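You operate a simulated robot arm through the tools that you are given. There is no shell and no other tool. Be economical: measure what you need, move in short steps, check, and stop when the job is done.

The job below is to be done with a simulated robot arm. You get a single attempt, and the scene is never put back.

JOB
Close the little purple net with a red clip.
Fine: use the blue press; one clip, none wasted; the net ends in the grey tray, the clip box in the press, the press's tray pushed in.

Only the result counts: the job must be done as asked and must still hold three seconds after the hand-in. Knocking over, shifting, dropping, spilling or breaking anything else fails it.

ROBOT AND FRAMES
A 6-joint arm with a two-finger parallel gripper, fixed in place. Base frame: the origin is at the foot of the arm, x ahead of it, y to its left, z up; the work surface is at about z = 0.88. Lengths are in m, angles in degrees, forces in N, time in s.
With the tool pointing down near the work surface it reaches from about 0.26 to 0.66 m from the base axis. Its first joint turns from -66.0 to 66.0 degrees. Payload 2.9 kg.
The tool frame sits at the grasp point between the pads (the TCP): z along the fingers, y along the line on which they close. The tips reach 0.03 m beyond it. The gripper opens to 0.11 m. The fingers are 0.02 m wide and 0.01 m thick; the gripper's body (0.048 by 0.112 m) begins 0.055 m behind the TCP.
Orientation is that of the tool frame in the base frame, as a unit quaternion [w, x, y, z]. With the fingers straight down and closing along the base's y, the tool's x points along the base's -x, its y along +y and its z along -z.

CONTROLS
- The arm moves only by the tool play_rows. Its argument "series" is a list of rows, each an object (a shift or turn left out is 0, a gripper value left out holds the last) with "slide": the shift along the tool's x, y, z in units of 200 mm (1.0 is 200 mm), a list of three; "angular": the turn, a rotation vector about the tool's x, y, z in units of 180 degrees (1.0 is 180 degrees), a list of three. In form: [{"slide": [dx, dy, dz], "angular": [ax, ay, az]}, ...]. A call has 1 to 8 rows; each row is the pose to reach, as a shift and turn from the pose commanded when the call began, along the tool's axes at that moment. "fingers" is the gripper command, from -1 (fully open) to 1 (shut), values between in proportion, set as the call begins (left out, the last holds). A call with a number of a shift or a turn outside -1 to 1 is refused whole. A row lasts 0.2 s, in which the tool goes at most 0.05 m and 8.6 degrees; a call with a longer step from one row to the next is refused whole, and so is a gripper value outside its range. A pose out of reach is approached as far as the arm can. The call stops where the force on the tool passes 40 N (or 10 N more than at its start, if that is more) or the arm is blocked; 0.2 s more then pass. The fingers move at their own pace (about 0.108 m/s each) and stop on an object; they squeeze with about 27 N. The grip force told is the motor's: it shows also when the fingers shut on nothing. Time passes only in rows, and 0.2 s behind the last, so rows that repeat a pose let the fingers close. It gives the time, the measured TCP pose, the force on the tool (base axes), the opening and the grip force at its end, in the units of the frame above (readings bear some noise), and new pictures: "show" is both (left out), scene, wrist or none.
- Cameras (640 x 400 px; columns grow to the right, rows downward): "scene" is fixed at [0.0656, 0.4185, 1.41]; the picture's right is [-0.89, -0.46, 0.00], its down [-0.15, 0.29, -0.95] and it looks along [0.43, -0.84, -0.32] (base axes); focal length 271 px, centre (320, 200). "wrist" rides on the gripper at [0.072, 0.017, -0.103] in the tool frame; the picture's right is [-0.23, 0.97, 0.00], its down [-0.76, -0.18, -0.62] and it looks along [-0.61, -0.14, 0.78] (tool axes); focal length 222 px, centre (320, 200).
- locate(camera, pixels): for up to 12 pixels [column, row] of the newest picture of that camera ("zoom" is the newest enlarged one), the place [x, y, z] in the base frame of the surface seen there, good to about 0.002 m. The clock stands still meanwhile.
- enlarge(camera, box): a new picture of the part [left, top, right, bottom] of that camera's present view, enlarged. The clock stands still meanwhile.
- finish_job(): hands the job in; it is judged then, once.

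Go step by step. Measure first, check grasps and placings, and put right what went wrong. The budget is 80 turns and 170 pictures, counting those below and the enlarged ones. Unless the task says otherwise, let go and move clear before handing in, and close with one line.

The tools are called after ">>>" as a command line: name --argument value ..., lists and objects as JSON in quotes. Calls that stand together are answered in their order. play_rows: Moves the arm, as the interface text tells. Its arguments: {"type":"object","properties":{"series":{"type":"array"},"fingers":{"type":"number"},"show":{"type":"string","enum":["both","scene","wrist","none"]}},"required":["series"]} The other tools are called the same way: locate (camera, pixels) gives the place of the surface under pixels of a picture; enlarge (camera, box) takes an enlarged picture of a part of a camera's view; finish_job () hands the job in.

At the start:

```text
clock: 0.0
position: [0.3073, -0.0781, 1.3478]
tool_rot: [0.001, 0.0, 1.0, -0.001]
contact_force: [-0.1, -0.4, -0.5]
grip_width: 0.1103
grip_force: 0.0
```

scene: 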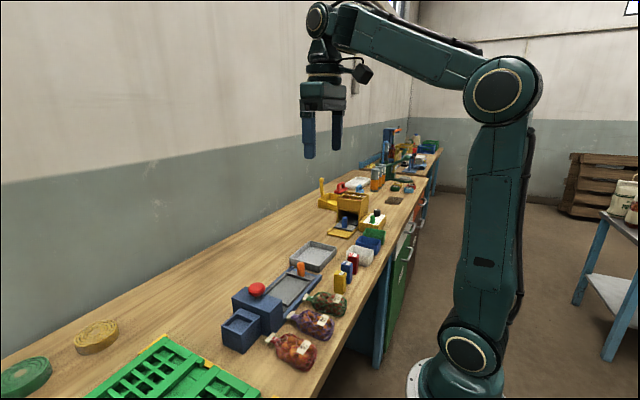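
wrist: 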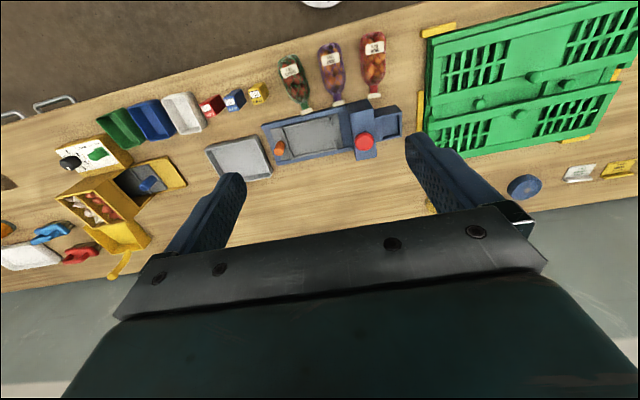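

The pictures show a blue press near (265,300) in the scene, three nets beside it, clip boxes at (345,270), and a grey tray at (315,255). I'll enlarge to see the details.

>>> enlarge --camera "scene" --box '[200, 220, 400, 380]'

>>> enlarge --camera "wrist" --box '[190, 30, 430, 190]'

>>> enlarge --camera "wrist" --box '[0, 80, 200, 280]'

```text
2.50 times, centred on (300, 300) of scene
```

zoom: 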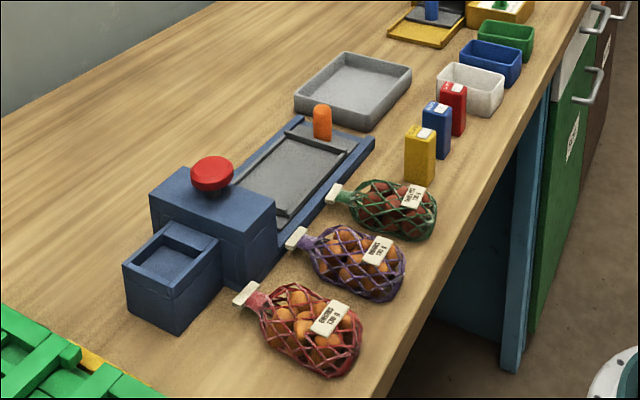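

```text
2.50 times, centred on (310, 110) of wrist
```

zoom: 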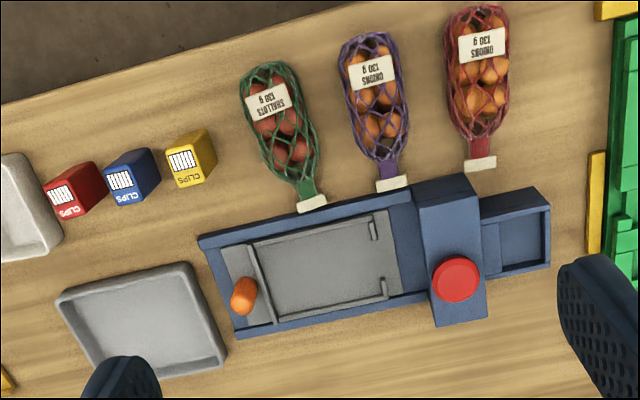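

```text
2.00 times, centred on (100, 180) of wrist
```

zoom: 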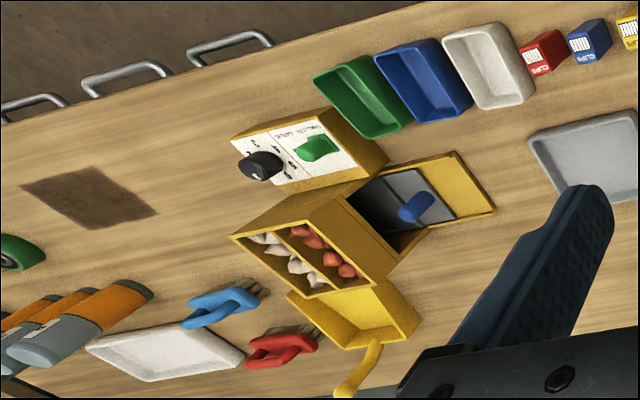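

The blue press has a red button on its head, a pocket at its end and a sliding tray with an orange handle. Next I'll measure its main features.

>>> enlarge --camera "wrist" --box '[240, 80, 420, 180]'

>>> locate --camera "zoom" --pixels '[[320, 200], [100, 200], [540, 200], [320, 100], [320, 300], [500, 130], [450, 160], [200, 200], [200, 250], [250, 150], [400, 250], [580, 160]]'

>>> enlarge --camera "scene" --box '[220, 260, 340, 360]'

```text
3.56 times, centred on (330, 130) of wrist
```

zoom: 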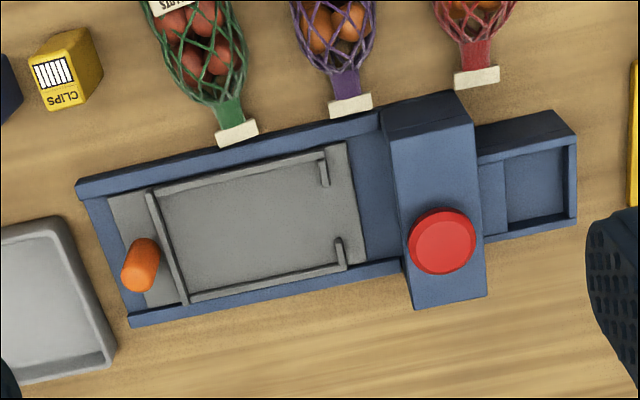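

```text
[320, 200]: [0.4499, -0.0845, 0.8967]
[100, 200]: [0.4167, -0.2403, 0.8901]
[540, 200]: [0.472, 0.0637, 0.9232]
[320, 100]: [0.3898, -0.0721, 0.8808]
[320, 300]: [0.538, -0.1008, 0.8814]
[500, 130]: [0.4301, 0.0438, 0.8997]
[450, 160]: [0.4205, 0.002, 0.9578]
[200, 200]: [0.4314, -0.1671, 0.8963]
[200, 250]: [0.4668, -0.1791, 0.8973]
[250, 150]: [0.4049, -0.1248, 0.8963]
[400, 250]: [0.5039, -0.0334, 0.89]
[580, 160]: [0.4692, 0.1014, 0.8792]
```

```text
4.00 times, centred on (280, 310) of scene
```

zoom: 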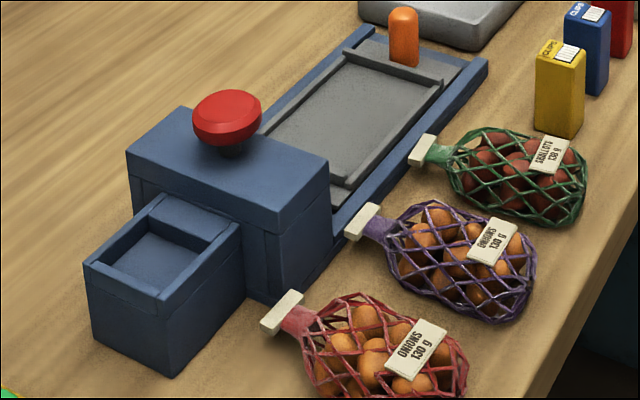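

The press runs along y, and its pocket is at the +y end. I'll measure corners of the press, pocket and tray.

>>> enlarge --camera "wrist" --box '[240, 80, 420, 180]'

>>> locate --camera "zoom" --pixels '[[82, 186], [372, 118], [134, 320], [395, 268], [140, 262], [155, 195], [183, 297], [320, 156], [341, 264], [325, 180], [339, 242], [358, 220]]'

>>> locate --camera "zoom" --pixels '[[392, 140], [470, 126], [413, 300], [484, 290], [440, 240], [480, 162], [570, 142], [492, 200], [512, 170], [562, 155], [568, 212], [515, 222]]'

>>> locate --camera "zoom" --pixels '[[333, 104], [370, 100], [350, 104], [343, 82], [341, 70], [322, 30], [352, 22], [535, 190], [152, 240], [130, 285], [335, 200], [120, 220]]'

>>> enlarge --camera "wrist" --box '[190, 30, 350, 130]'

```text
3.56 times, centred on (330, 130) of wrist
```

zoom: 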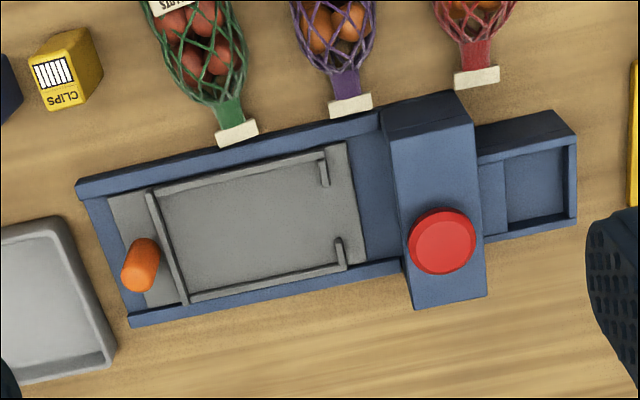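

```text
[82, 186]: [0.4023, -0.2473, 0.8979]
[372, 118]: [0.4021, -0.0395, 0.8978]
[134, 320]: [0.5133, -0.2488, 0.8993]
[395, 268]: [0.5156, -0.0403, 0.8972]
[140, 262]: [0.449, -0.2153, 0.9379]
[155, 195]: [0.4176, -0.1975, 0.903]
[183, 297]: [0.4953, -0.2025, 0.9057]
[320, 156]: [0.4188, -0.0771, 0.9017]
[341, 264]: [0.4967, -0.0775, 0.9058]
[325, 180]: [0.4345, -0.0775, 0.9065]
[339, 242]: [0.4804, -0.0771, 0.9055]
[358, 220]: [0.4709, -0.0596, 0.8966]
```

```text
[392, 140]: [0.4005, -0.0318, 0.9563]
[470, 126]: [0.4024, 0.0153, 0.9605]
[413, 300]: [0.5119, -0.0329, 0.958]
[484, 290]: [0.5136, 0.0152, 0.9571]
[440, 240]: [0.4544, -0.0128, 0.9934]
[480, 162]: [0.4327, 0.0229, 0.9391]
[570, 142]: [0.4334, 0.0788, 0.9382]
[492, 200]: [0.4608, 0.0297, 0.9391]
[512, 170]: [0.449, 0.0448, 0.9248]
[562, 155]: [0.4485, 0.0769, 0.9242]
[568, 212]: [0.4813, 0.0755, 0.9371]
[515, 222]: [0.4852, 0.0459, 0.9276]
```

```text
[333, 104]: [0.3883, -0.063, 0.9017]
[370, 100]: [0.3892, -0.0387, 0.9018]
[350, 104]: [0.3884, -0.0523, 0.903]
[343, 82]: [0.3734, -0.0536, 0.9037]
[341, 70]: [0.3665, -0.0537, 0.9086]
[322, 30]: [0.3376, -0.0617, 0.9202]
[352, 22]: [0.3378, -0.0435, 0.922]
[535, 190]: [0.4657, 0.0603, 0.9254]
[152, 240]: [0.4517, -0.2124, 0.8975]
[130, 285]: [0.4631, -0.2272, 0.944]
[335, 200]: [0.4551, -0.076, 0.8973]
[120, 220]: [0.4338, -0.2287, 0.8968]
```

```text
4.00 times, centred on (270, 80) of wrist
```

zoom: 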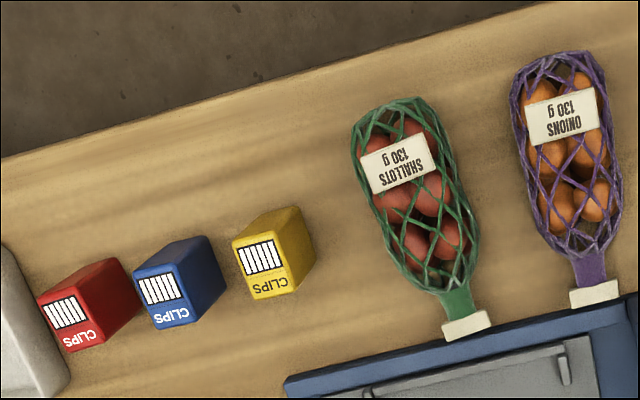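

Press axis is x≈0.457, and the pocket centres near (0.457, 0.056). Now I'll measure the red clip box and the purple net, and enlarge the pocket.

>>> locate --camera "zoom" --pixels '[[42, 297], [113, 260], [68, 348], [98, 345], [132, 320], [65, 312], [85, 300], [232, 245], [300, 210], [265, 295], [320, 255], [135, 275]]'

>>> locate --camera "zoom" --pixels '[[570, 300], [618, 288], [595, 292], [590, 270], [588, 255], [530, 190], [620, 180], [575, 170], [515, 100], [608, 100], [555, 60], [560, 120]]'

>>> enlarge --camera "wrist" --box '[340, 90, 420, 140]'

>>> locate --camera "zoom" --pixels '[[320, 200], [400, 120], [240, 120], [300, 120], [500, 120], [300, 320], [500, 300], [400, 250], [450, 200], [360, 200], [530, 200], [560, 200]]'

>>> enlarge --camera "scene" --box '[310, 235, 390, 305]'

```text
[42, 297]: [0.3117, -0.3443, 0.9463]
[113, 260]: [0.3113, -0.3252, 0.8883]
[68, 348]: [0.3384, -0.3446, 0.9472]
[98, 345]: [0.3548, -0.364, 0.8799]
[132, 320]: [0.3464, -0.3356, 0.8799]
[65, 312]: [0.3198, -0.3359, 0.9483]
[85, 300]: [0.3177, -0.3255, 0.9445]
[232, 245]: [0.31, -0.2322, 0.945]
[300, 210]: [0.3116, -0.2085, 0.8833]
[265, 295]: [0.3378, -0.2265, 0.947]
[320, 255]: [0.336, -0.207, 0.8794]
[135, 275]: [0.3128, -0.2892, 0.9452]
```

```text
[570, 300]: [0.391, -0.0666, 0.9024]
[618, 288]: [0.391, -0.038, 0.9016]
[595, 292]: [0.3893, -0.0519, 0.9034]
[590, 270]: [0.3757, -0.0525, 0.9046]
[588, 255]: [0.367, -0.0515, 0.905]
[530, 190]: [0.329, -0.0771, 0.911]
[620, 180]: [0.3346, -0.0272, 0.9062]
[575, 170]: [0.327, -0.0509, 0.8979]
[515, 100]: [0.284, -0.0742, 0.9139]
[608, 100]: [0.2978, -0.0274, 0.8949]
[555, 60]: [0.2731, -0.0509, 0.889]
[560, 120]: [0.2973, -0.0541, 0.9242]
```

```text
8.00 times, centred on (380, 115) of wrist
```

zoom: 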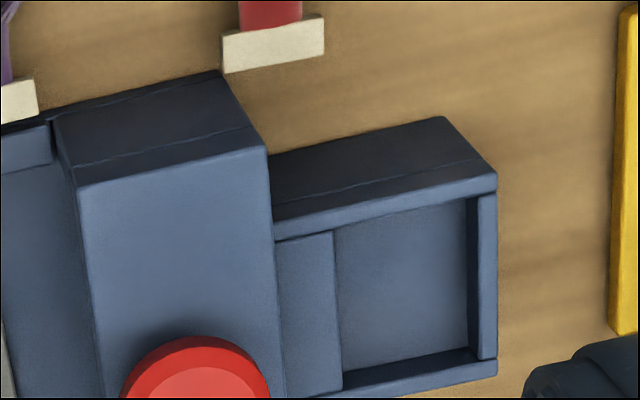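

```text
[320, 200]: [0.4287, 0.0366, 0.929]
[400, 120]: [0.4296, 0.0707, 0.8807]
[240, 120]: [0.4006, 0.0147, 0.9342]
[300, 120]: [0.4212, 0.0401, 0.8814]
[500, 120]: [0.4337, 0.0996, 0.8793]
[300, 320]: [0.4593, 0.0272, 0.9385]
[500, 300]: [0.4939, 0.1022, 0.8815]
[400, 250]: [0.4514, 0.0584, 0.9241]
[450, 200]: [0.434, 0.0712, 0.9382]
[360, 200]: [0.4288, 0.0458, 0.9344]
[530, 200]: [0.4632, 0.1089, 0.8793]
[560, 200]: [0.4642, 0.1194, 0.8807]
```

```text
5.71 times, centred on (350, 270) of scene
```

zoom: 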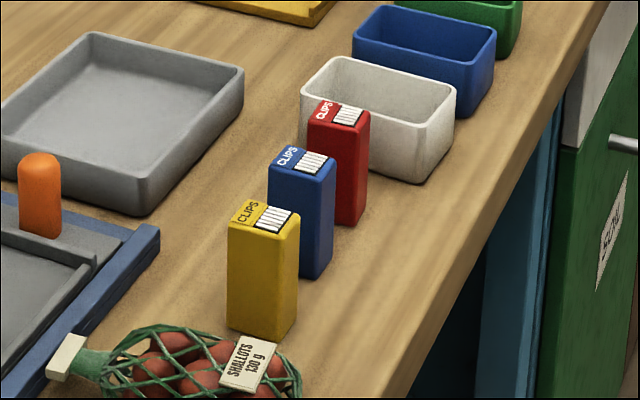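

The red box stands at about (0.325, -0.335), top z 0.947, and its long side runs along x like the pocket's. I'll move above it while turning the gripper to close along x.

>>> play_rows --series '[{"slide": [-0.01, -0.12, 0.12], "angular": [0, 0, -0.047]}, {"slide": [-0.02, -0.24, 0.24], "angular": [0, 0, -0.094]}, {"slide": [-0.03, -0.36, 0.36], "angular": [0, 0, -0.141]}, {"slide": [-0.04, -0.48, 0.48], "angular": [0, 0, -0.188]}, {"slide": [-0.05, -0.6, 0.6], "angular": [0, 0, -0.235]}, {"slide": [-0.06, -0.72, 0.72], "angular": [0, 0, -0.282]}, {"slide": [-0.07, -0.84, 0.84], "angular": [0, 0, -0.329]}, {"slide": [-0.08, -0.96, 0.96], "angular": [0, 0, -0.376]}]' --show "both"

```text
clock: 1.8
position: [0.3226, -0.2723, 1.1566]
tool_rot: [0.0, -0.557, 0.83, -0.001]
contact_force: [-0.5, 0.4, -0.5]
grip_width: 0.1099
grip_force: 0.1
```

scene: 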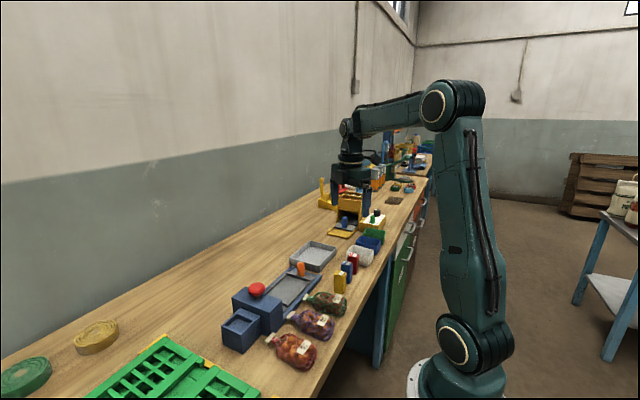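
wrist: 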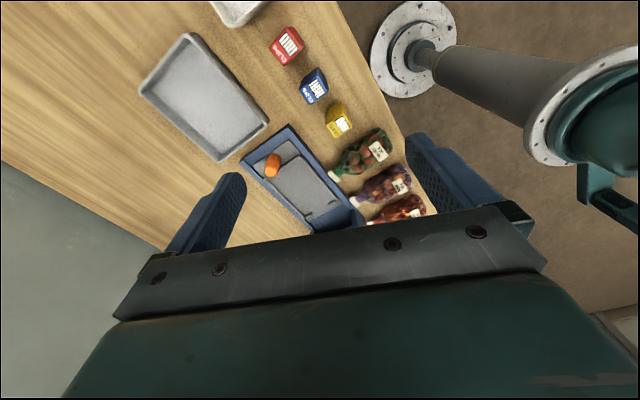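

The red box is visible at (286,45). I'll enlarge and measure it before approaching.

>>> enlarge --camera "wrist" --box '[250, 15, 346, 75]'

>>> locate --camera "zoom" --pixels '[[300, 200], [250, 150], [350, 150], [250, 250], [350, 250], [200, 200], [400, 200], [300, 100], [300, 300], [450, 200], [500, 300], [150, 100]]'

```text
6.67 times, centred on (298, 45) of wrist
```

zoom: 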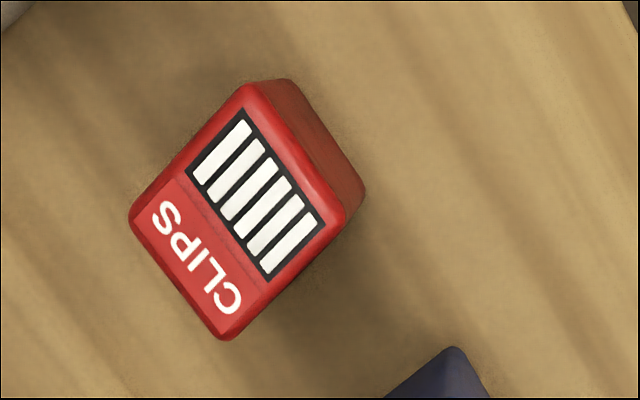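

```text
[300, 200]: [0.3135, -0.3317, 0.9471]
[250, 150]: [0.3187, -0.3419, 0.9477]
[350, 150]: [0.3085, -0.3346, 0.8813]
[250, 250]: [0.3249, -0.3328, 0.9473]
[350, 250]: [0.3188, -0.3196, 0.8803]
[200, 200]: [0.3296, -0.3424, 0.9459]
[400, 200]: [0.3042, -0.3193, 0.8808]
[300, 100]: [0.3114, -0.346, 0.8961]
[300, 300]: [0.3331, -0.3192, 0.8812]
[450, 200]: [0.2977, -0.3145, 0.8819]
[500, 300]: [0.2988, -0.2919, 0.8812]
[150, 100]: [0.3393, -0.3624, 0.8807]
```

Box centre ≈(0.3247,-0.337), about 0.03 × 0.024. I'll get nearer for a check of yaw and centre.

>>> play_rows --series '[{"slide": [0.075, -0.032, 0.12], "angular": [0, 0, -0.031]}, {"slide": [0.15, -0.064, 0.24], "angular": [0, 0, -0.062]}, {"slide": [0.225, -0.096, 0.36], "angular": [0, 0, -0.093]}, {"slide": [0.3, -0.129, 0.46], "angular": [0, 0, -0.124]}]' --show "wrist" --fingers -0.2

>>> enlarge --camera "wrist" --box '[240, 80, 400, 180]'

>>> locate --camera "zoom" --pixels '[[320, 200], [260, 200], [380, 200], [320, 160], [320, 240], [280, 170], [360, 170], [280, 230], [360, 230], [320, 120], [240, 160], [400, 160]]'

```text
clock: 2.8
position: [0.327, -0.3357, 1.0659]
tool_rot: [0.0, 0.707, -0.707, 0.001]
contact_force: [-0.2, 0.1, -0.2]
grip_width: 0.066
grip_force: 0.2
```

wrist: 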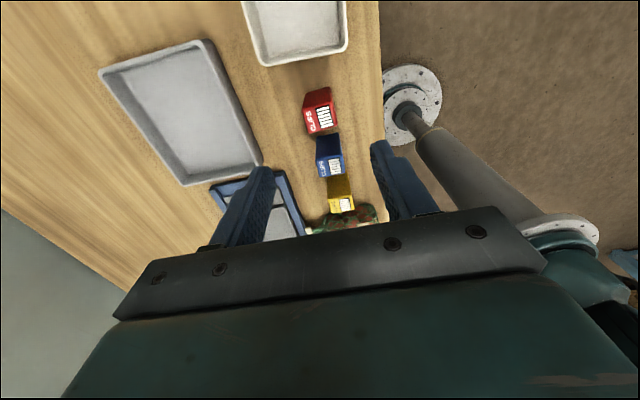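

```text
4.00 times, centred on (320, 130) of wrist
```

zoom: 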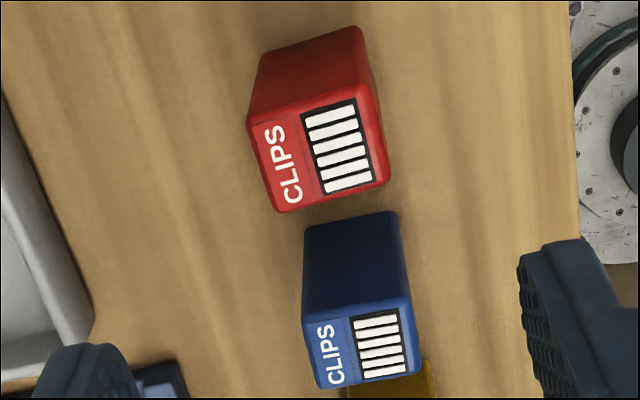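

```text
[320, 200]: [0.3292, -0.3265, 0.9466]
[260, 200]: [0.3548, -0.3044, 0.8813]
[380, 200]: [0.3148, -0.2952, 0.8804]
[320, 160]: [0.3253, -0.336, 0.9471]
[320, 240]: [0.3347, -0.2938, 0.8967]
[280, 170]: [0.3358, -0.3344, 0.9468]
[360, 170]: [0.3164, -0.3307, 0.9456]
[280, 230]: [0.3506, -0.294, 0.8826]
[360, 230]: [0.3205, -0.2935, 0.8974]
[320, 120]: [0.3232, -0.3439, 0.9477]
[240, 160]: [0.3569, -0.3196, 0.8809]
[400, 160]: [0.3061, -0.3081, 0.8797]
```

The gripper is square, the box is centred near (0.325,-0.338), and its yaw is about 0. I'll descend to z≈0.931 with the fingers either side in x, then close.

>>> play_rows --series '[{"slide": [0.01, 0.01, 0.2]}, {"slide": [0.01, 0.01, 0.4]}, {"slide": [0.01, 0.01, 0.55]}, {"slide": [0.01, 0.01, 0.67]}]' --show "both"

>>> enlarge --camera "wrist" --box '[220, 100, 420, 220]'

```text
clock: 3.8
position: [0.32, -0.3381, 0.9302]
tool_rot: [0.001, -0.707, 0.707, -0.001]
contact_force: [0.0, 0.5, 0.8]
grip_width: 0.0658
grip_force: 0.1
```

scene: 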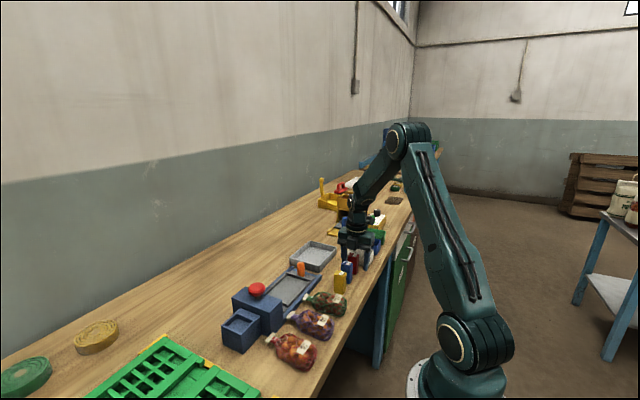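
wrist: 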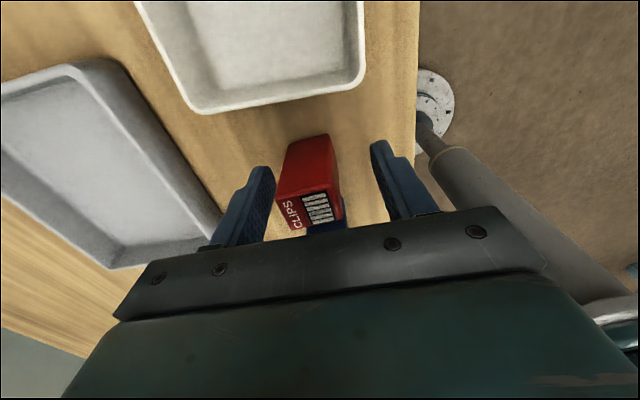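

```text
3.20 times, centred on (320, 160) of wrist
```

zoom: 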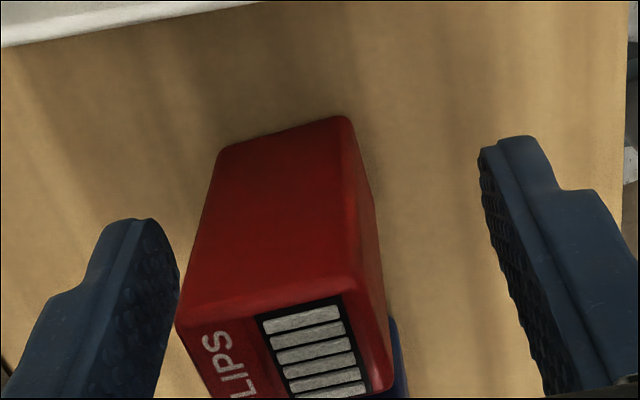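

The TCP reads x=0.320, about 5 mm off centre, and the left finger is near the box in the picture. I'll shift back +x and then close.

>>> play_rows --series '[{"slide": [0, -0.025, 0.0]}, {"slide": [0, -0.025, 0.0]}]' --show "none"

>>> play_rows --series '[{"slide": [0, 0, 0]}, {"slide": [0, 0, 0]}, {"slide": [0, 0, 0]}]' --fingers 1 --show "wrist"

```text
clock: 4.4
position: [0.3253, -0.34, 0.931]
tool_rot: [0.0, 0.707, -0.707, 0.001]
contact_force: [0.3, 0.4, -0.1]
grip_width: 0.066
grip_force: 0.0
```

```text
clock: 5.2
position: [0.3247, -0.3395, 0.9313]
tool_rot: [0.0, -0.707, 0.707, -0.002]
contact_force: [-1.3, -0.3, 0.1]
grip_width: 0.0312
grip_force: 26.8
```

wrist: 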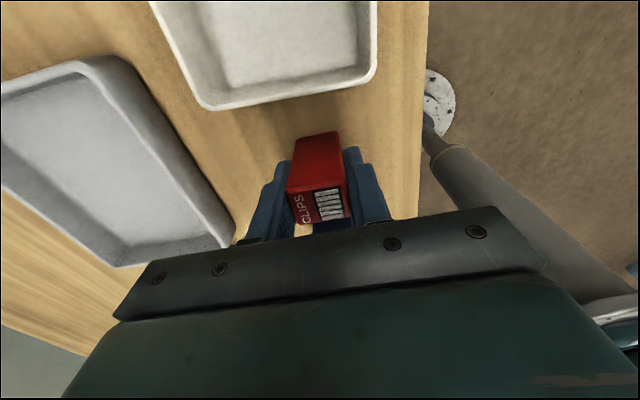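

The box is gripped at a width of 0.031. I'll lift it straight up and check how it sits in the fingers.

>>> play_rows --series '[{"slide": [0, 0, -0.15]}, {"slide": [0, 0, -0.35]}, {"slide": [0, 0, -0.55]}, {"slide": [0, 0, -0.7]}]' --show "both"

>>> enlarge --camera "wrist" --box '[270, 120, 390, 245]'

>>> locate --camera "zoom" --pixels '[[230, 250], [330, 220], [320, 240], [250, 300], [320, 290], [290, 235], [290, 310], [290, 325], [350, 310], [280, 120], [280, 180], [280, 60]]'

```text
clock: 6.2
position: [0.3265, -0.337, 1.0721]
tool_rot: [-0.001, 0.707, -0.707, 0.002]
contact_force: [-0.1, -1.3, -1.0]
grip_width: 0.0315
grip_force: 26.8
```

scene: 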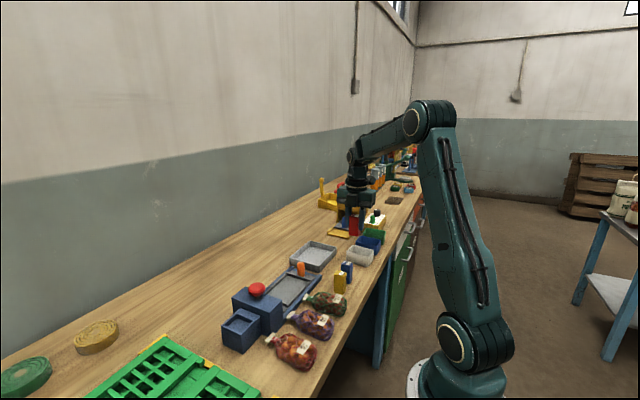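
wrist: 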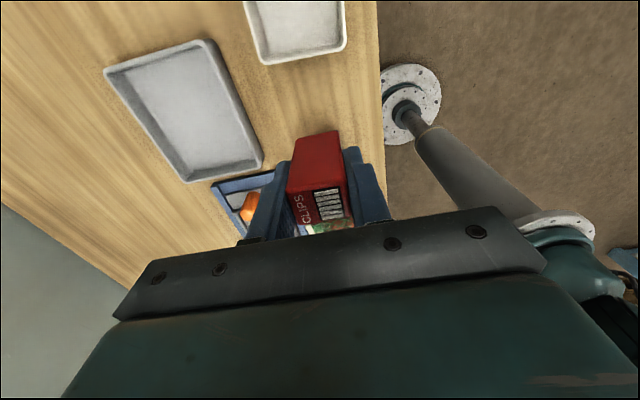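

```text
3.20 times, centred on (330, 182) of wrist
```

zoom: 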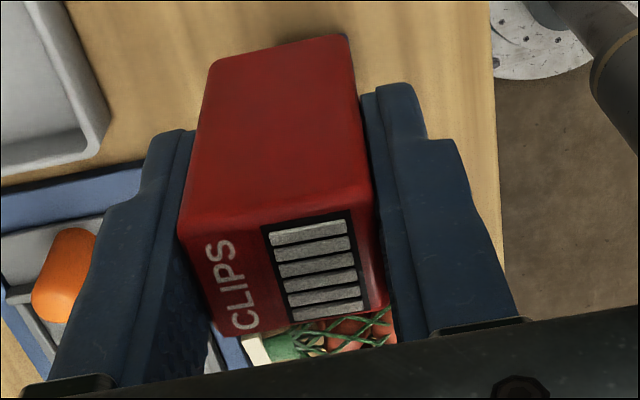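

```text
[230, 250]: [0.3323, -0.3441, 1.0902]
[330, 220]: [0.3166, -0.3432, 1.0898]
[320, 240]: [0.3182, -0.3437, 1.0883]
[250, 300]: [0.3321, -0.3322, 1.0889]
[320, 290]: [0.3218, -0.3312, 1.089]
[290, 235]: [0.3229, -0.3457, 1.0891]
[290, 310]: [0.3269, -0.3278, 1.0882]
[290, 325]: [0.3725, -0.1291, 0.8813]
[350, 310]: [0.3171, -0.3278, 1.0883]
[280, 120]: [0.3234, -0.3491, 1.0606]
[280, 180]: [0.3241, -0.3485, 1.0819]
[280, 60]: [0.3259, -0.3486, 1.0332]
```

The box is centred in the fingers in y, with its back face at -0.349 and its front at about -0.326. I'll carry it at this height to above the pocket.

>>> play_rows --series '[{"slide": [-0.2, -0.066, -0.02]}, {"slide": [-0.4, -0.132, -0.04]}, {"slide": [-0.6, -0.198, -0.06]}, {"slide": [-0.8, -0.264, -0.06]}, {"slide": [-0.99, -0.33, -0.06]}]' --show "none"

>>> play_rows --series '[{"slide": [-0.2, -0.066, 0]}, {"slide": [-0.4, -0.132, 0]}, {"slide": [-0.6, -0.198, 0]}, {"slide": [-0.8, -0.264, 0]}, {"slide": [-0.98, -0.322, 0]}, {"slide": [-0.98, -0.322, 0]}]' --show "both"

>>> enlarge --camera "scene" --box '[200, 240, 300, 360]'

>>> enlarge --camera "wrist" --box '[270, 90, 390, 245]'

```text
clock: 7.4
position: [0.3929, -0.1374, 1.0847]
tool_rot: [0.0, -0.706, 0.708, -0.001]
contact_force: [-0.4, -0.4, 0.8]
grip_width: 0.0314
grip_force: 26.8
```

```text
clock: 8.8
position: [0.4606, 0.0583, 1.0843]
tool_rot: [0.0, -0.707, 0.707, -0.001]
contact_force: [-0.2, -0.7, -0.2]
grip_width: 0.031
grip_force: 26.9
```

scene: 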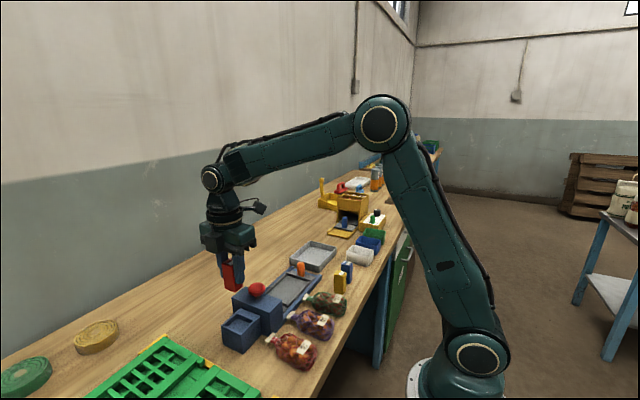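
wrist: 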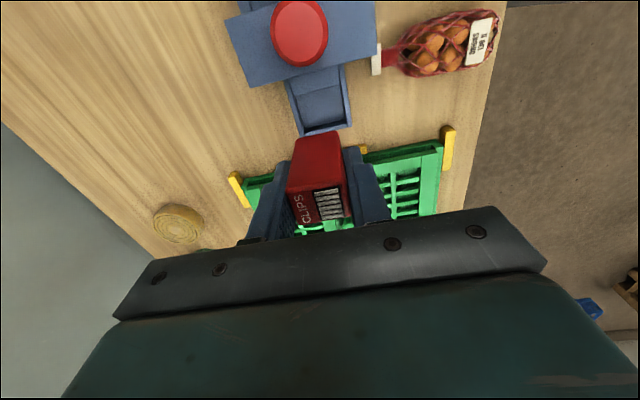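

```text
3.33 times, centred on (250, 300) of scene
```

zoom: 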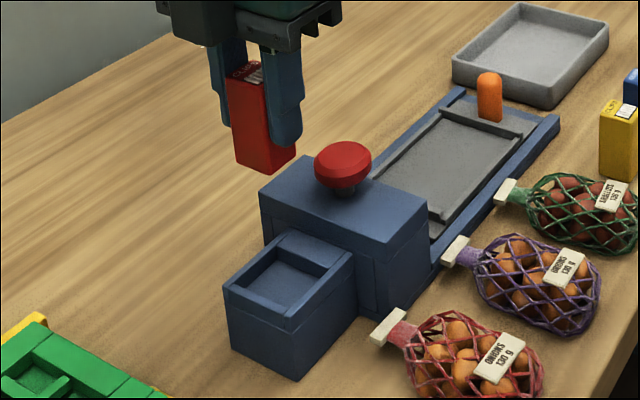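

```text
2.58 times, centred on (330, 168) of wrist
```

zoom: 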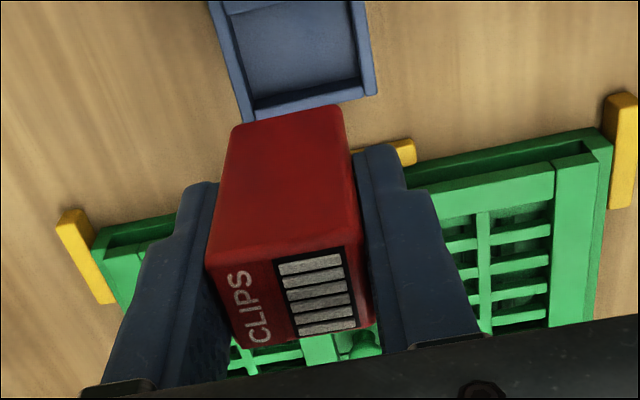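

Now the pocket is clearly visible in the wrist view around (320,100). I'll measure its rim precisely, along with the held box.

>>> enlarge --camera "wrist" --box '[275, 60, 371, 140]'

>>> locate --camera "zoom" --pixels '[[250, 150], [150, 150], [300, 100], [200, 200], [300, 200], [100, 100], [400, 100], [200, 120], [250, 80], [250, 40], [250, 350], [300, 350]]'

```text
5.00 times, centred on (323, 100) of wrist
```

zoom: 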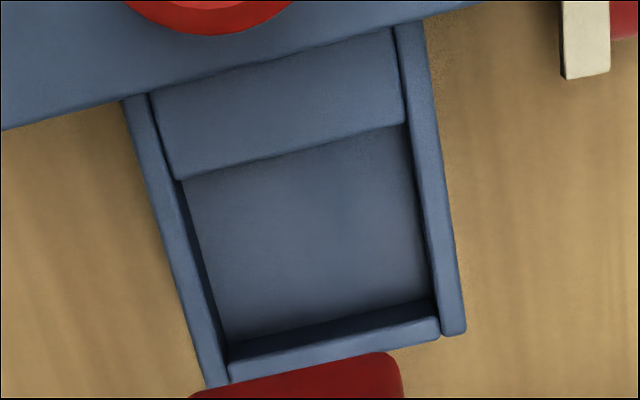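

```text
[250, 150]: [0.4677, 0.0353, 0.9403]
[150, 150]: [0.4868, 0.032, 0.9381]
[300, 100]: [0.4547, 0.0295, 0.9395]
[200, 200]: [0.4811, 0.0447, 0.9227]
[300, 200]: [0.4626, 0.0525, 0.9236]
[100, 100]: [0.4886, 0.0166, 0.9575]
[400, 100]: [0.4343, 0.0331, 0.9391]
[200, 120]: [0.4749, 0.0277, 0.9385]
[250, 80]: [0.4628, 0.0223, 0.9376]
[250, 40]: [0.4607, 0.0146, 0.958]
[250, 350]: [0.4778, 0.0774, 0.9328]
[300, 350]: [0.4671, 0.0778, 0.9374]
```

The pocket inner area is about x 0.435–0.482, y 0.038–0.075, so there is several mm of margin. I'll lower to just above the floor, centred at (0.458, 0.0565).

>>> play_rows --series '[{"slide": [0.01, 0.01, 0.15]}, {"slide": [0.01, 0.01, 0.3]}, {"slide": [0.01, 0.01, 0.4]}, {"slide": [0.01, 0.01, 0.4]}]' --show "both"

>>> enlarge --camera "scene" --box '[200, 260, 300, 360]'

>>> enlarge --camera "wrist" --box '[260, 80, 380, 180]'

```text
clock: 9.8
position: [0.4571, 0.0519, 1.0017]
tool_rot: [0.0, -0.707, 0.708, 0.0]
contact_force: [0.0, 0.2, -0.2]
grip_width: 0.0311
grip_force: 27.4
```

scene: 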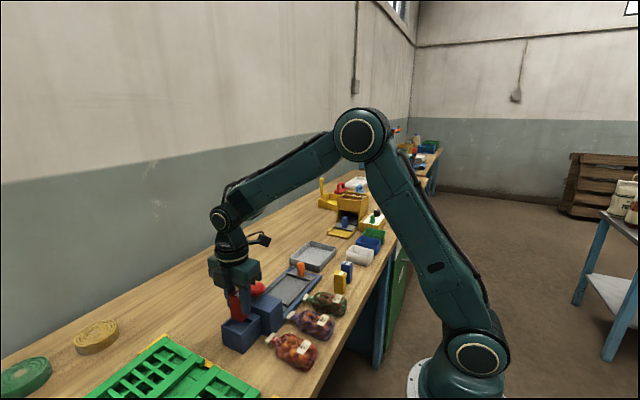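
wrist: 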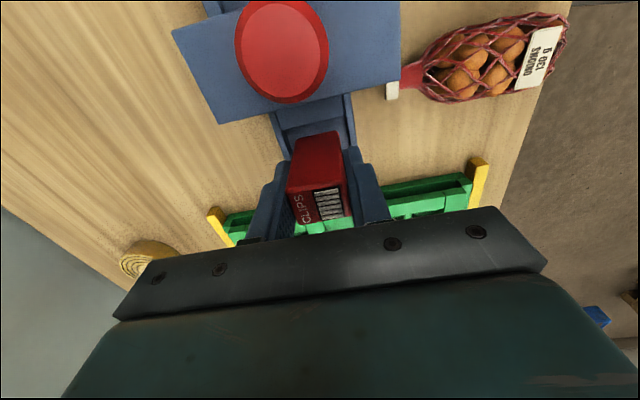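

```text
4.00 times, centred on (250, 310) of scene
```

zoom: 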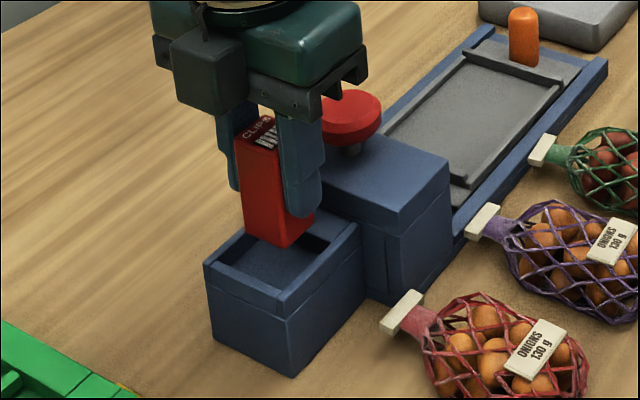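

```text
4.00 times, centred on (320, 130) of wrist
```

zoom: 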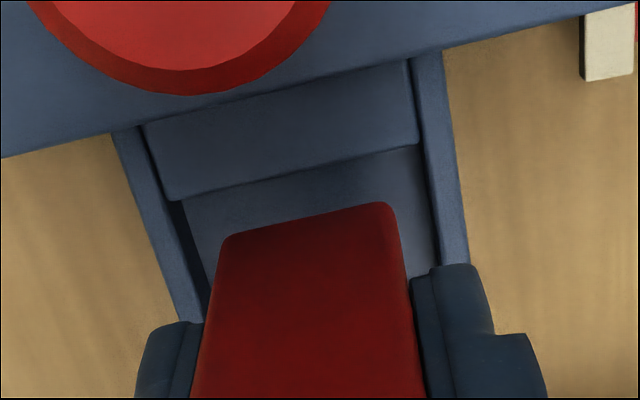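

The reading gives y=0.052, a little toward the ledge. I'll locate the box's back edges directly against the pocket.

>>> locate --camera "zoom" --pixels '[[235, 260], [300, 240], [385, 225], [310, 300], [290, 175], [350, 160], [300, 198], [420, 200], [448, 200], [170, 240], [190, 240], [130, 160]]'

>>> enlarge --camera "scene" --box '[215, 285, 275, 335]'

>>> locate --camera "zoom" --pixels '[[230, 250], [300, 260], [340, 250], [370, 220], [250, 320], [150, 280], [300, 400], [400, 330], [450, 280], [200, 250], [320, 200], [360, 300]]'

```text
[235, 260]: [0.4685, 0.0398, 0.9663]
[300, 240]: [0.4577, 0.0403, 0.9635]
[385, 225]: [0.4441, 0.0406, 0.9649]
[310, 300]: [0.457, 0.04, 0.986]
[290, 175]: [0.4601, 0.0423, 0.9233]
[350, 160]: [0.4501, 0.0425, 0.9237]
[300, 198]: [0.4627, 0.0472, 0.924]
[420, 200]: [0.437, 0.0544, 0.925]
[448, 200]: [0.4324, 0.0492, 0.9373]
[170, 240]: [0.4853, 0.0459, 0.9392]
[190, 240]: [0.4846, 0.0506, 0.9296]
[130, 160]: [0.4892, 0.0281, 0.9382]
```

```text
8.00 times, centred on (245, 310) of scene
```

zoom: 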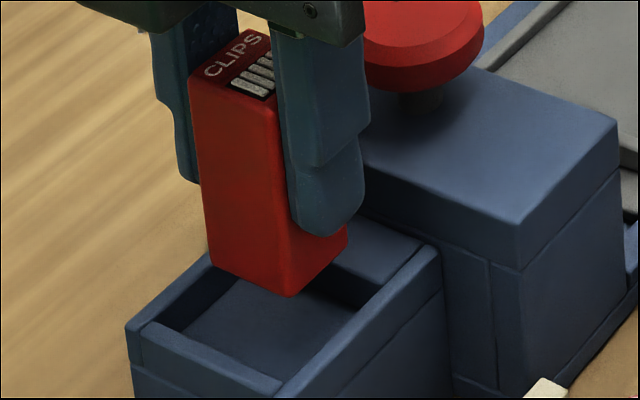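

```text
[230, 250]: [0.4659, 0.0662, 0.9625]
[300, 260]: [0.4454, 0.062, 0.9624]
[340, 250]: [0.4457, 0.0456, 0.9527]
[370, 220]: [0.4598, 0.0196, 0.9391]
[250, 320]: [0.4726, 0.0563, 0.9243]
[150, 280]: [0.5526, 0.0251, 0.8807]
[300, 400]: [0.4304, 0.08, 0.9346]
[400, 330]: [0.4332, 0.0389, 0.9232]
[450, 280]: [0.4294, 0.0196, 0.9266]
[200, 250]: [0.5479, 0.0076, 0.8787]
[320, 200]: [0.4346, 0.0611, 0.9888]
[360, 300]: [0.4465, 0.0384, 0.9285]
```

Box spans y 0.040–0.0645, against a pocket of 0.038–0.0755. I'll shift +y by 4 mm, lower to the floor, and release slightly.

>>> play_rows --series '[{"slide": [-0.02, -0.005, 0.0]}, {"slide": [-0.02, -0.005, 0.06]}, {"slide": [-0.02, -0.005, 0.1]}, {"slide": [-0.02, -0.005, 0.125]}, {"slide": [-0.02, -0.005, 0.135]}]' --show "none"

>>> enlarge --camera "scene" --box '[215, 285, 275, 335]'

>>> enlarge --camera "wrist" --box '[260, 80, 380, 180]'

>>> locate --camera "zoom" --pixels '[[235, 260], [300, 240], [385, 225], [310, 300], [290, 175], [350, 160], [300, 198], [420, 200], [448, 200], [170, 240], [190, 240], [130, 160]]'

```text
clock: 11.0
position: [0.4569, 0.0586, 0.9758]
tool_rot: [0.0, 0.707, -0.707, 0.001]
contact_force: [0.3, 0.1, -0.1]
grip_width: 0.0313
grip_force: 27.7
```

```text
8.00 times, centred on (245, 310) of scene
```

zoom: 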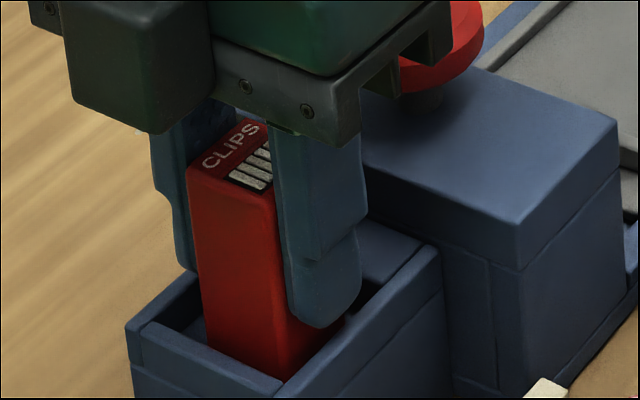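

```text
4.00 times, centred on (320, 130) of wrist
```

zoom: 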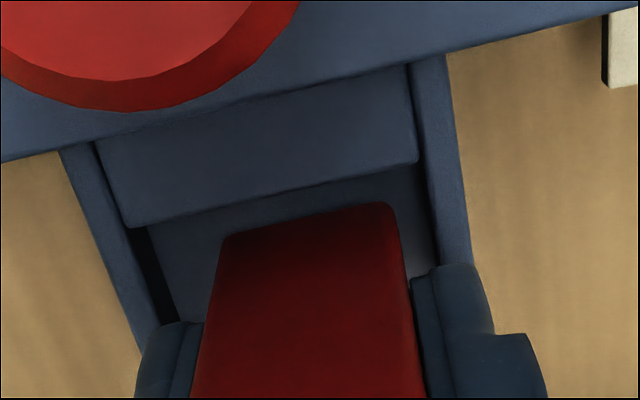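

```text
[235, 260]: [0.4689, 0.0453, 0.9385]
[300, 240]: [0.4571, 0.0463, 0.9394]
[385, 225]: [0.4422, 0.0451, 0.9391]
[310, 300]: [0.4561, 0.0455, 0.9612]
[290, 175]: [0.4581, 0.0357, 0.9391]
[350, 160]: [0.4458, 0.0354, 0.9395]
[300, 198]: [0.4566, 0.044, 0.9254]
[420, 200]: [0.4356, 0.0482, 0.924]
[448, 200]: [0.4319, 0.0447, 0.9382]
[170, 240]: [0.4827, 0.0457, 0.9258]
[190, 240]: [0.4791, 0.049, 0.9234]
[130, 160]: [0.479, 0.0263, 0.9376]
```

The box is inside the pocket with about 1–2 mm left to go and no contact yet. I'll lower 2 mm more, open, and rise.

>>> play_rows --series '[{"slide": [0, 0, 0.01]}, {"slide": [0, 0, 0.013]}]' --show "none"

>>> play_rows --series '[{"slide": [0, 0, 0]}, {"slide": [0, 0, 0]}, {"slide": [0, 0, 0]}, {"slide": [0, 0, -0.1]}, {"slide": [0, 0, -0.3]}, {"slide": [0, 0, -0.5]}, {"slide": [0, 0, -0.7]}]' --fingers -0.1 --show "both"

>>> enlarge --camera "scene" --box '[205, 260, 285, 350]'

>>> enlarge --camera "wrist" --box '[260, 50, 380, 150]'

```text
clock: 11.6
position: [0.4566, 0.0585, 0.9752]
tool_rot: [0.001, -0.707, 0.707, -0.002]
contact_force: [-6.2, -0.9, 18.9]
grip_width: 0.0313
grip_force: 26.9
```

```text
clock: 13.2
position: [0.4551, 0.056, 1.1158]
tool_rot: [0.001, 0.707, -0.707, 0.0]
contact_force: [0.7, 0.8, -0.5]
grip_width: 0.0605
grip_force: 0.0
```

scene: 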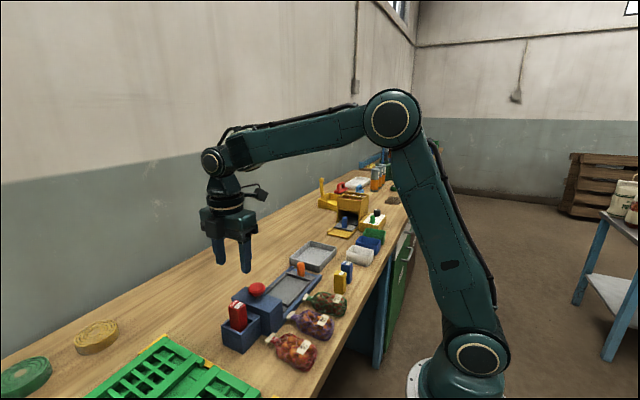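
wrist: 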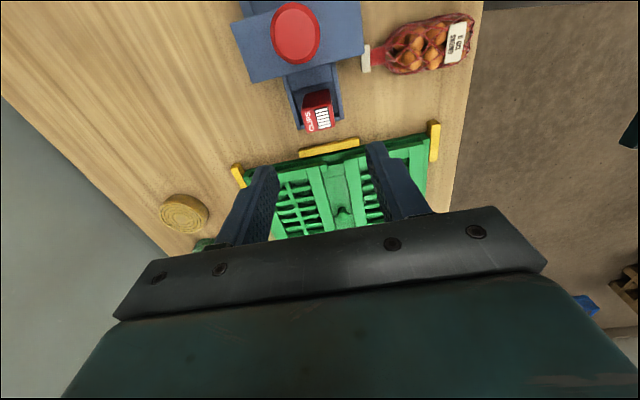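

```text
4.44 times, centred on (245, 305) of scene
```

zoom: 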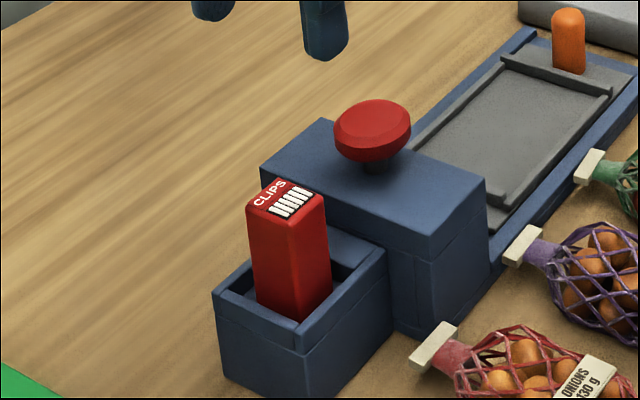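

```text
4.00 times, centred on (320, 100) of wrist
```

zoom: 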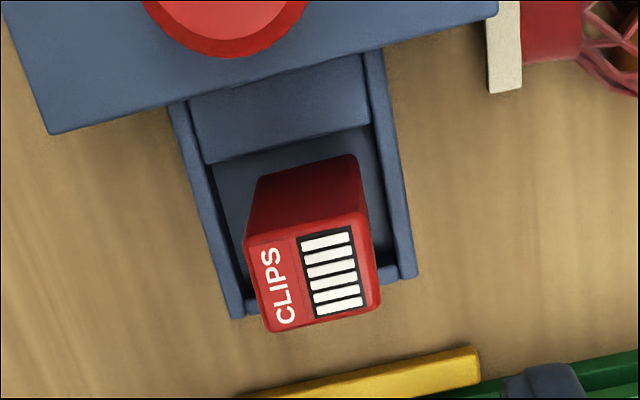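

The clip box sits upright in the pocket. Next I'll move over the purple net, turning the gripper back to close along y.

>>> play_rows --series '[{"slide": [0.068, 0.088, 0], "angular": [0, 0, 0.045]}, {"slide": [0.136, 0.175, 0], "angular": [0, 0, 0.09]}, {"slide": [0.204, 0.263, 0], "angular": [0, 0, 0.135]}, {"slide": [0.272, 0.35, 0], "angular": [0, 0, 0.18]}, {"slide": [0.34, 0.438, 0], "angular": [0, 0, 0.225]}, {"slide": [0.408, 0.525, 0], "angular": [0, 0, 0.27]}, {"slide": [0.476, 0.613, 0], "angular": [0, 0, 0.315]}, {"slide": [0.545, 0.7, 0], "angular": [0, 0, 0.36]}]' --show "none"

>>> play_rows --series '[{"angular": [0, 0, 0.046]}, {"angular": [0, 0, 0.092]}, {"angular": [0, 0, 0.14]}, {"angular": [0, 0, 0.14]}]' --show "both"

>>> enlarge --camera "wrist" --box '[220, 60, 420, 185]'

>>> locate --camera "zoom" --pixels '[[320, 200], [260, 200], [380, 200], [320, 150], [320, 250], [320, 300], [300, 100], [200, 200], [440, 200], [260, 250], [380, 250], [320, 350]]'

```text
clock: 15.0
position: [0.3185, -0.0526, 1.1148]
tool_rot: [0.001, -0.216, 0.976, 0.0]
contact_force: [-0.5, 0.0, -0.3]
grip_width: 0.0606
grip_force: 0.1
```

```text
clock: 16.0
position: [0.3184, -0.0524, 1.1137]
tool_rot: [0.001, 0.001, 1.0, -0.001]
contact_force: [0.3, 0.4, -0.7]
grip_width: 0.0605
grip_force: 0.0
```

scene: 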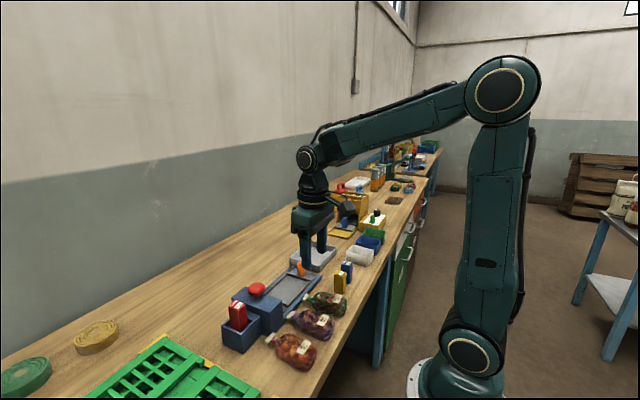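
wrist: 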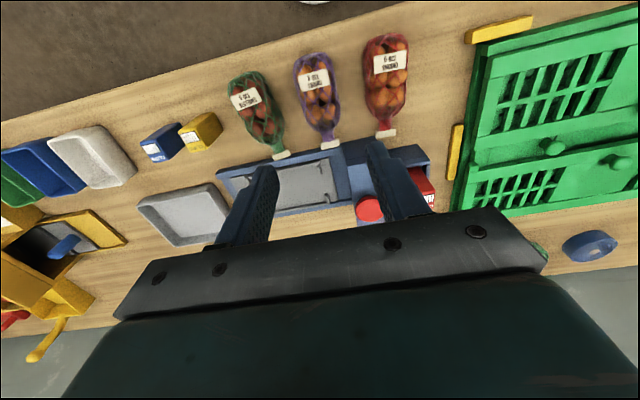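

```text
3.20 times, centred on (320, 122) of wrist
```

zoom: 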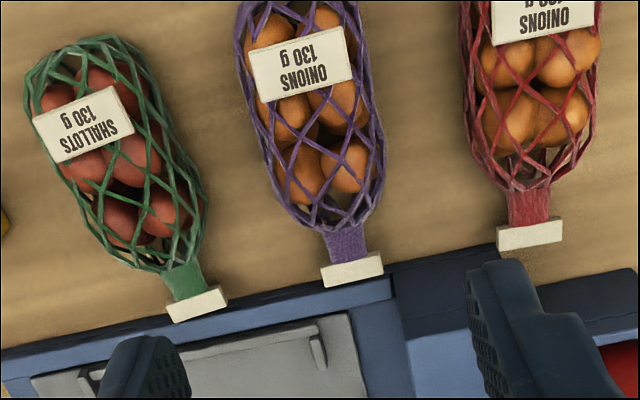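

```text
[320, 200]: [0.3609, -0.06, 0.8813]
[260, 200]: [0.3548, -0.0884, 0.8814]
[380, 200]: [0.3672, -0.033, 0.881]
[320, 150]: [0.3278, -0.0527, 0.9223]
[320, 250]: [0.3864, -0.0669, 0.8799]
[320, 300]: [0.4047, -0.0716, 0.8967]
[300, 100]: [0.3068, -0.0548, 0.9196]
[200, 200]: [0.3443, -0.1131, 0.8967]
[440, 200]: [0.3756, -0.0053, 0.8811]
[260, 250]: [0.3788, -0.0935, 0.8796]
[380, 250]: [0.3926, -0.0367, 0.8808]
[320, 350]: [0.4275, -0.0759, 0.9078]
```

The net's axis runs along x at y≈-0.053, with about 4 cm clear on each side. I'll open to 0.07 and descend partway.

>>> play_rows --series '[{"slide": [0, 0, 0.2]}, {"slide": [0, 0, 0.4]}, {"slide": [0, 0, 0.6]}, {"slide": [0, 0, 0.7]}, {"slide": [0, 0, 0.7]}]' --fingers -0.27 --show "both"

>>> enlarge --camera "wrist" --box '[220, 80, 420, 205]'

>>> locate --camera "zoom" --pixels '[[320, 200], [300, 150], [340, 150], [300, 250], [360, 250], [330, 320], [200, 200], [440, 200], [260, 200], [380, 200], [320, 100], [330, 350]]'

```text
clock: 17.2
position: [0.3173, -0.05, 0.9718]
tool_rot: [0.001, 0.0, 1.0, -0.002]
contact_force: [0.2, 0.6, 0.3]
grip_width: 0.0697
grip_force: 0.0
```

scene: 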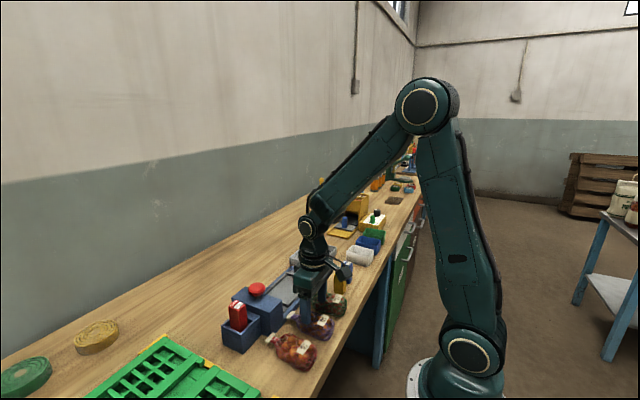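
wrist: 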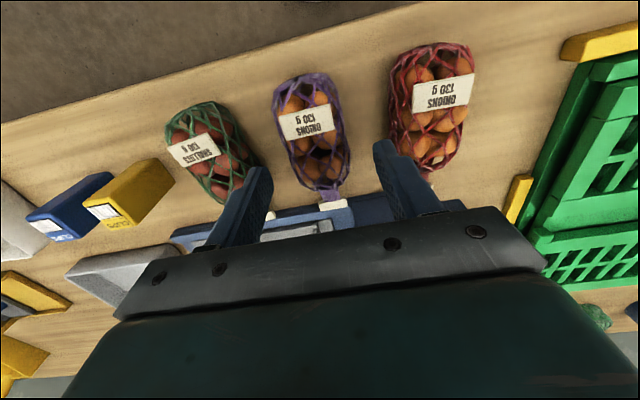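

```text
3.20 times, centred on (320, 142) of wrist
```

zoom: 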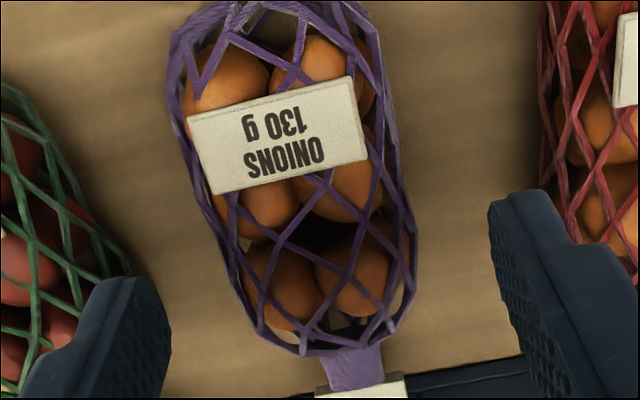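

```text
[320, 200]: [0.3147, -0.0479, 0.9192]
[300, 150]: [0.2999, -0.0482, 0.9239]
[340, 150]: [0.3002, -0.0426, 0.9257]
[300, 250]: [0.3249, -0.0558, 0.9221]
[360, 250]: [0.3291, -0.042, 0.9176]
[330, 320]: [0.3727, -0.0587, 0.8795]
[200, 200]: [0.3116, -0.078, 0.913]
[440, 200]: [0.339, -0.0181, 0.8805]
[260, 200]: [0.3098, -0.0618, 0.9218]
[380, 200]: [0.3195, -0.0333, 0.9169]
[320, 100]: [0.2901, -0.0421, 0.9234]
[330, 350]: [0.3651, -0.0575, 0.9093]
```

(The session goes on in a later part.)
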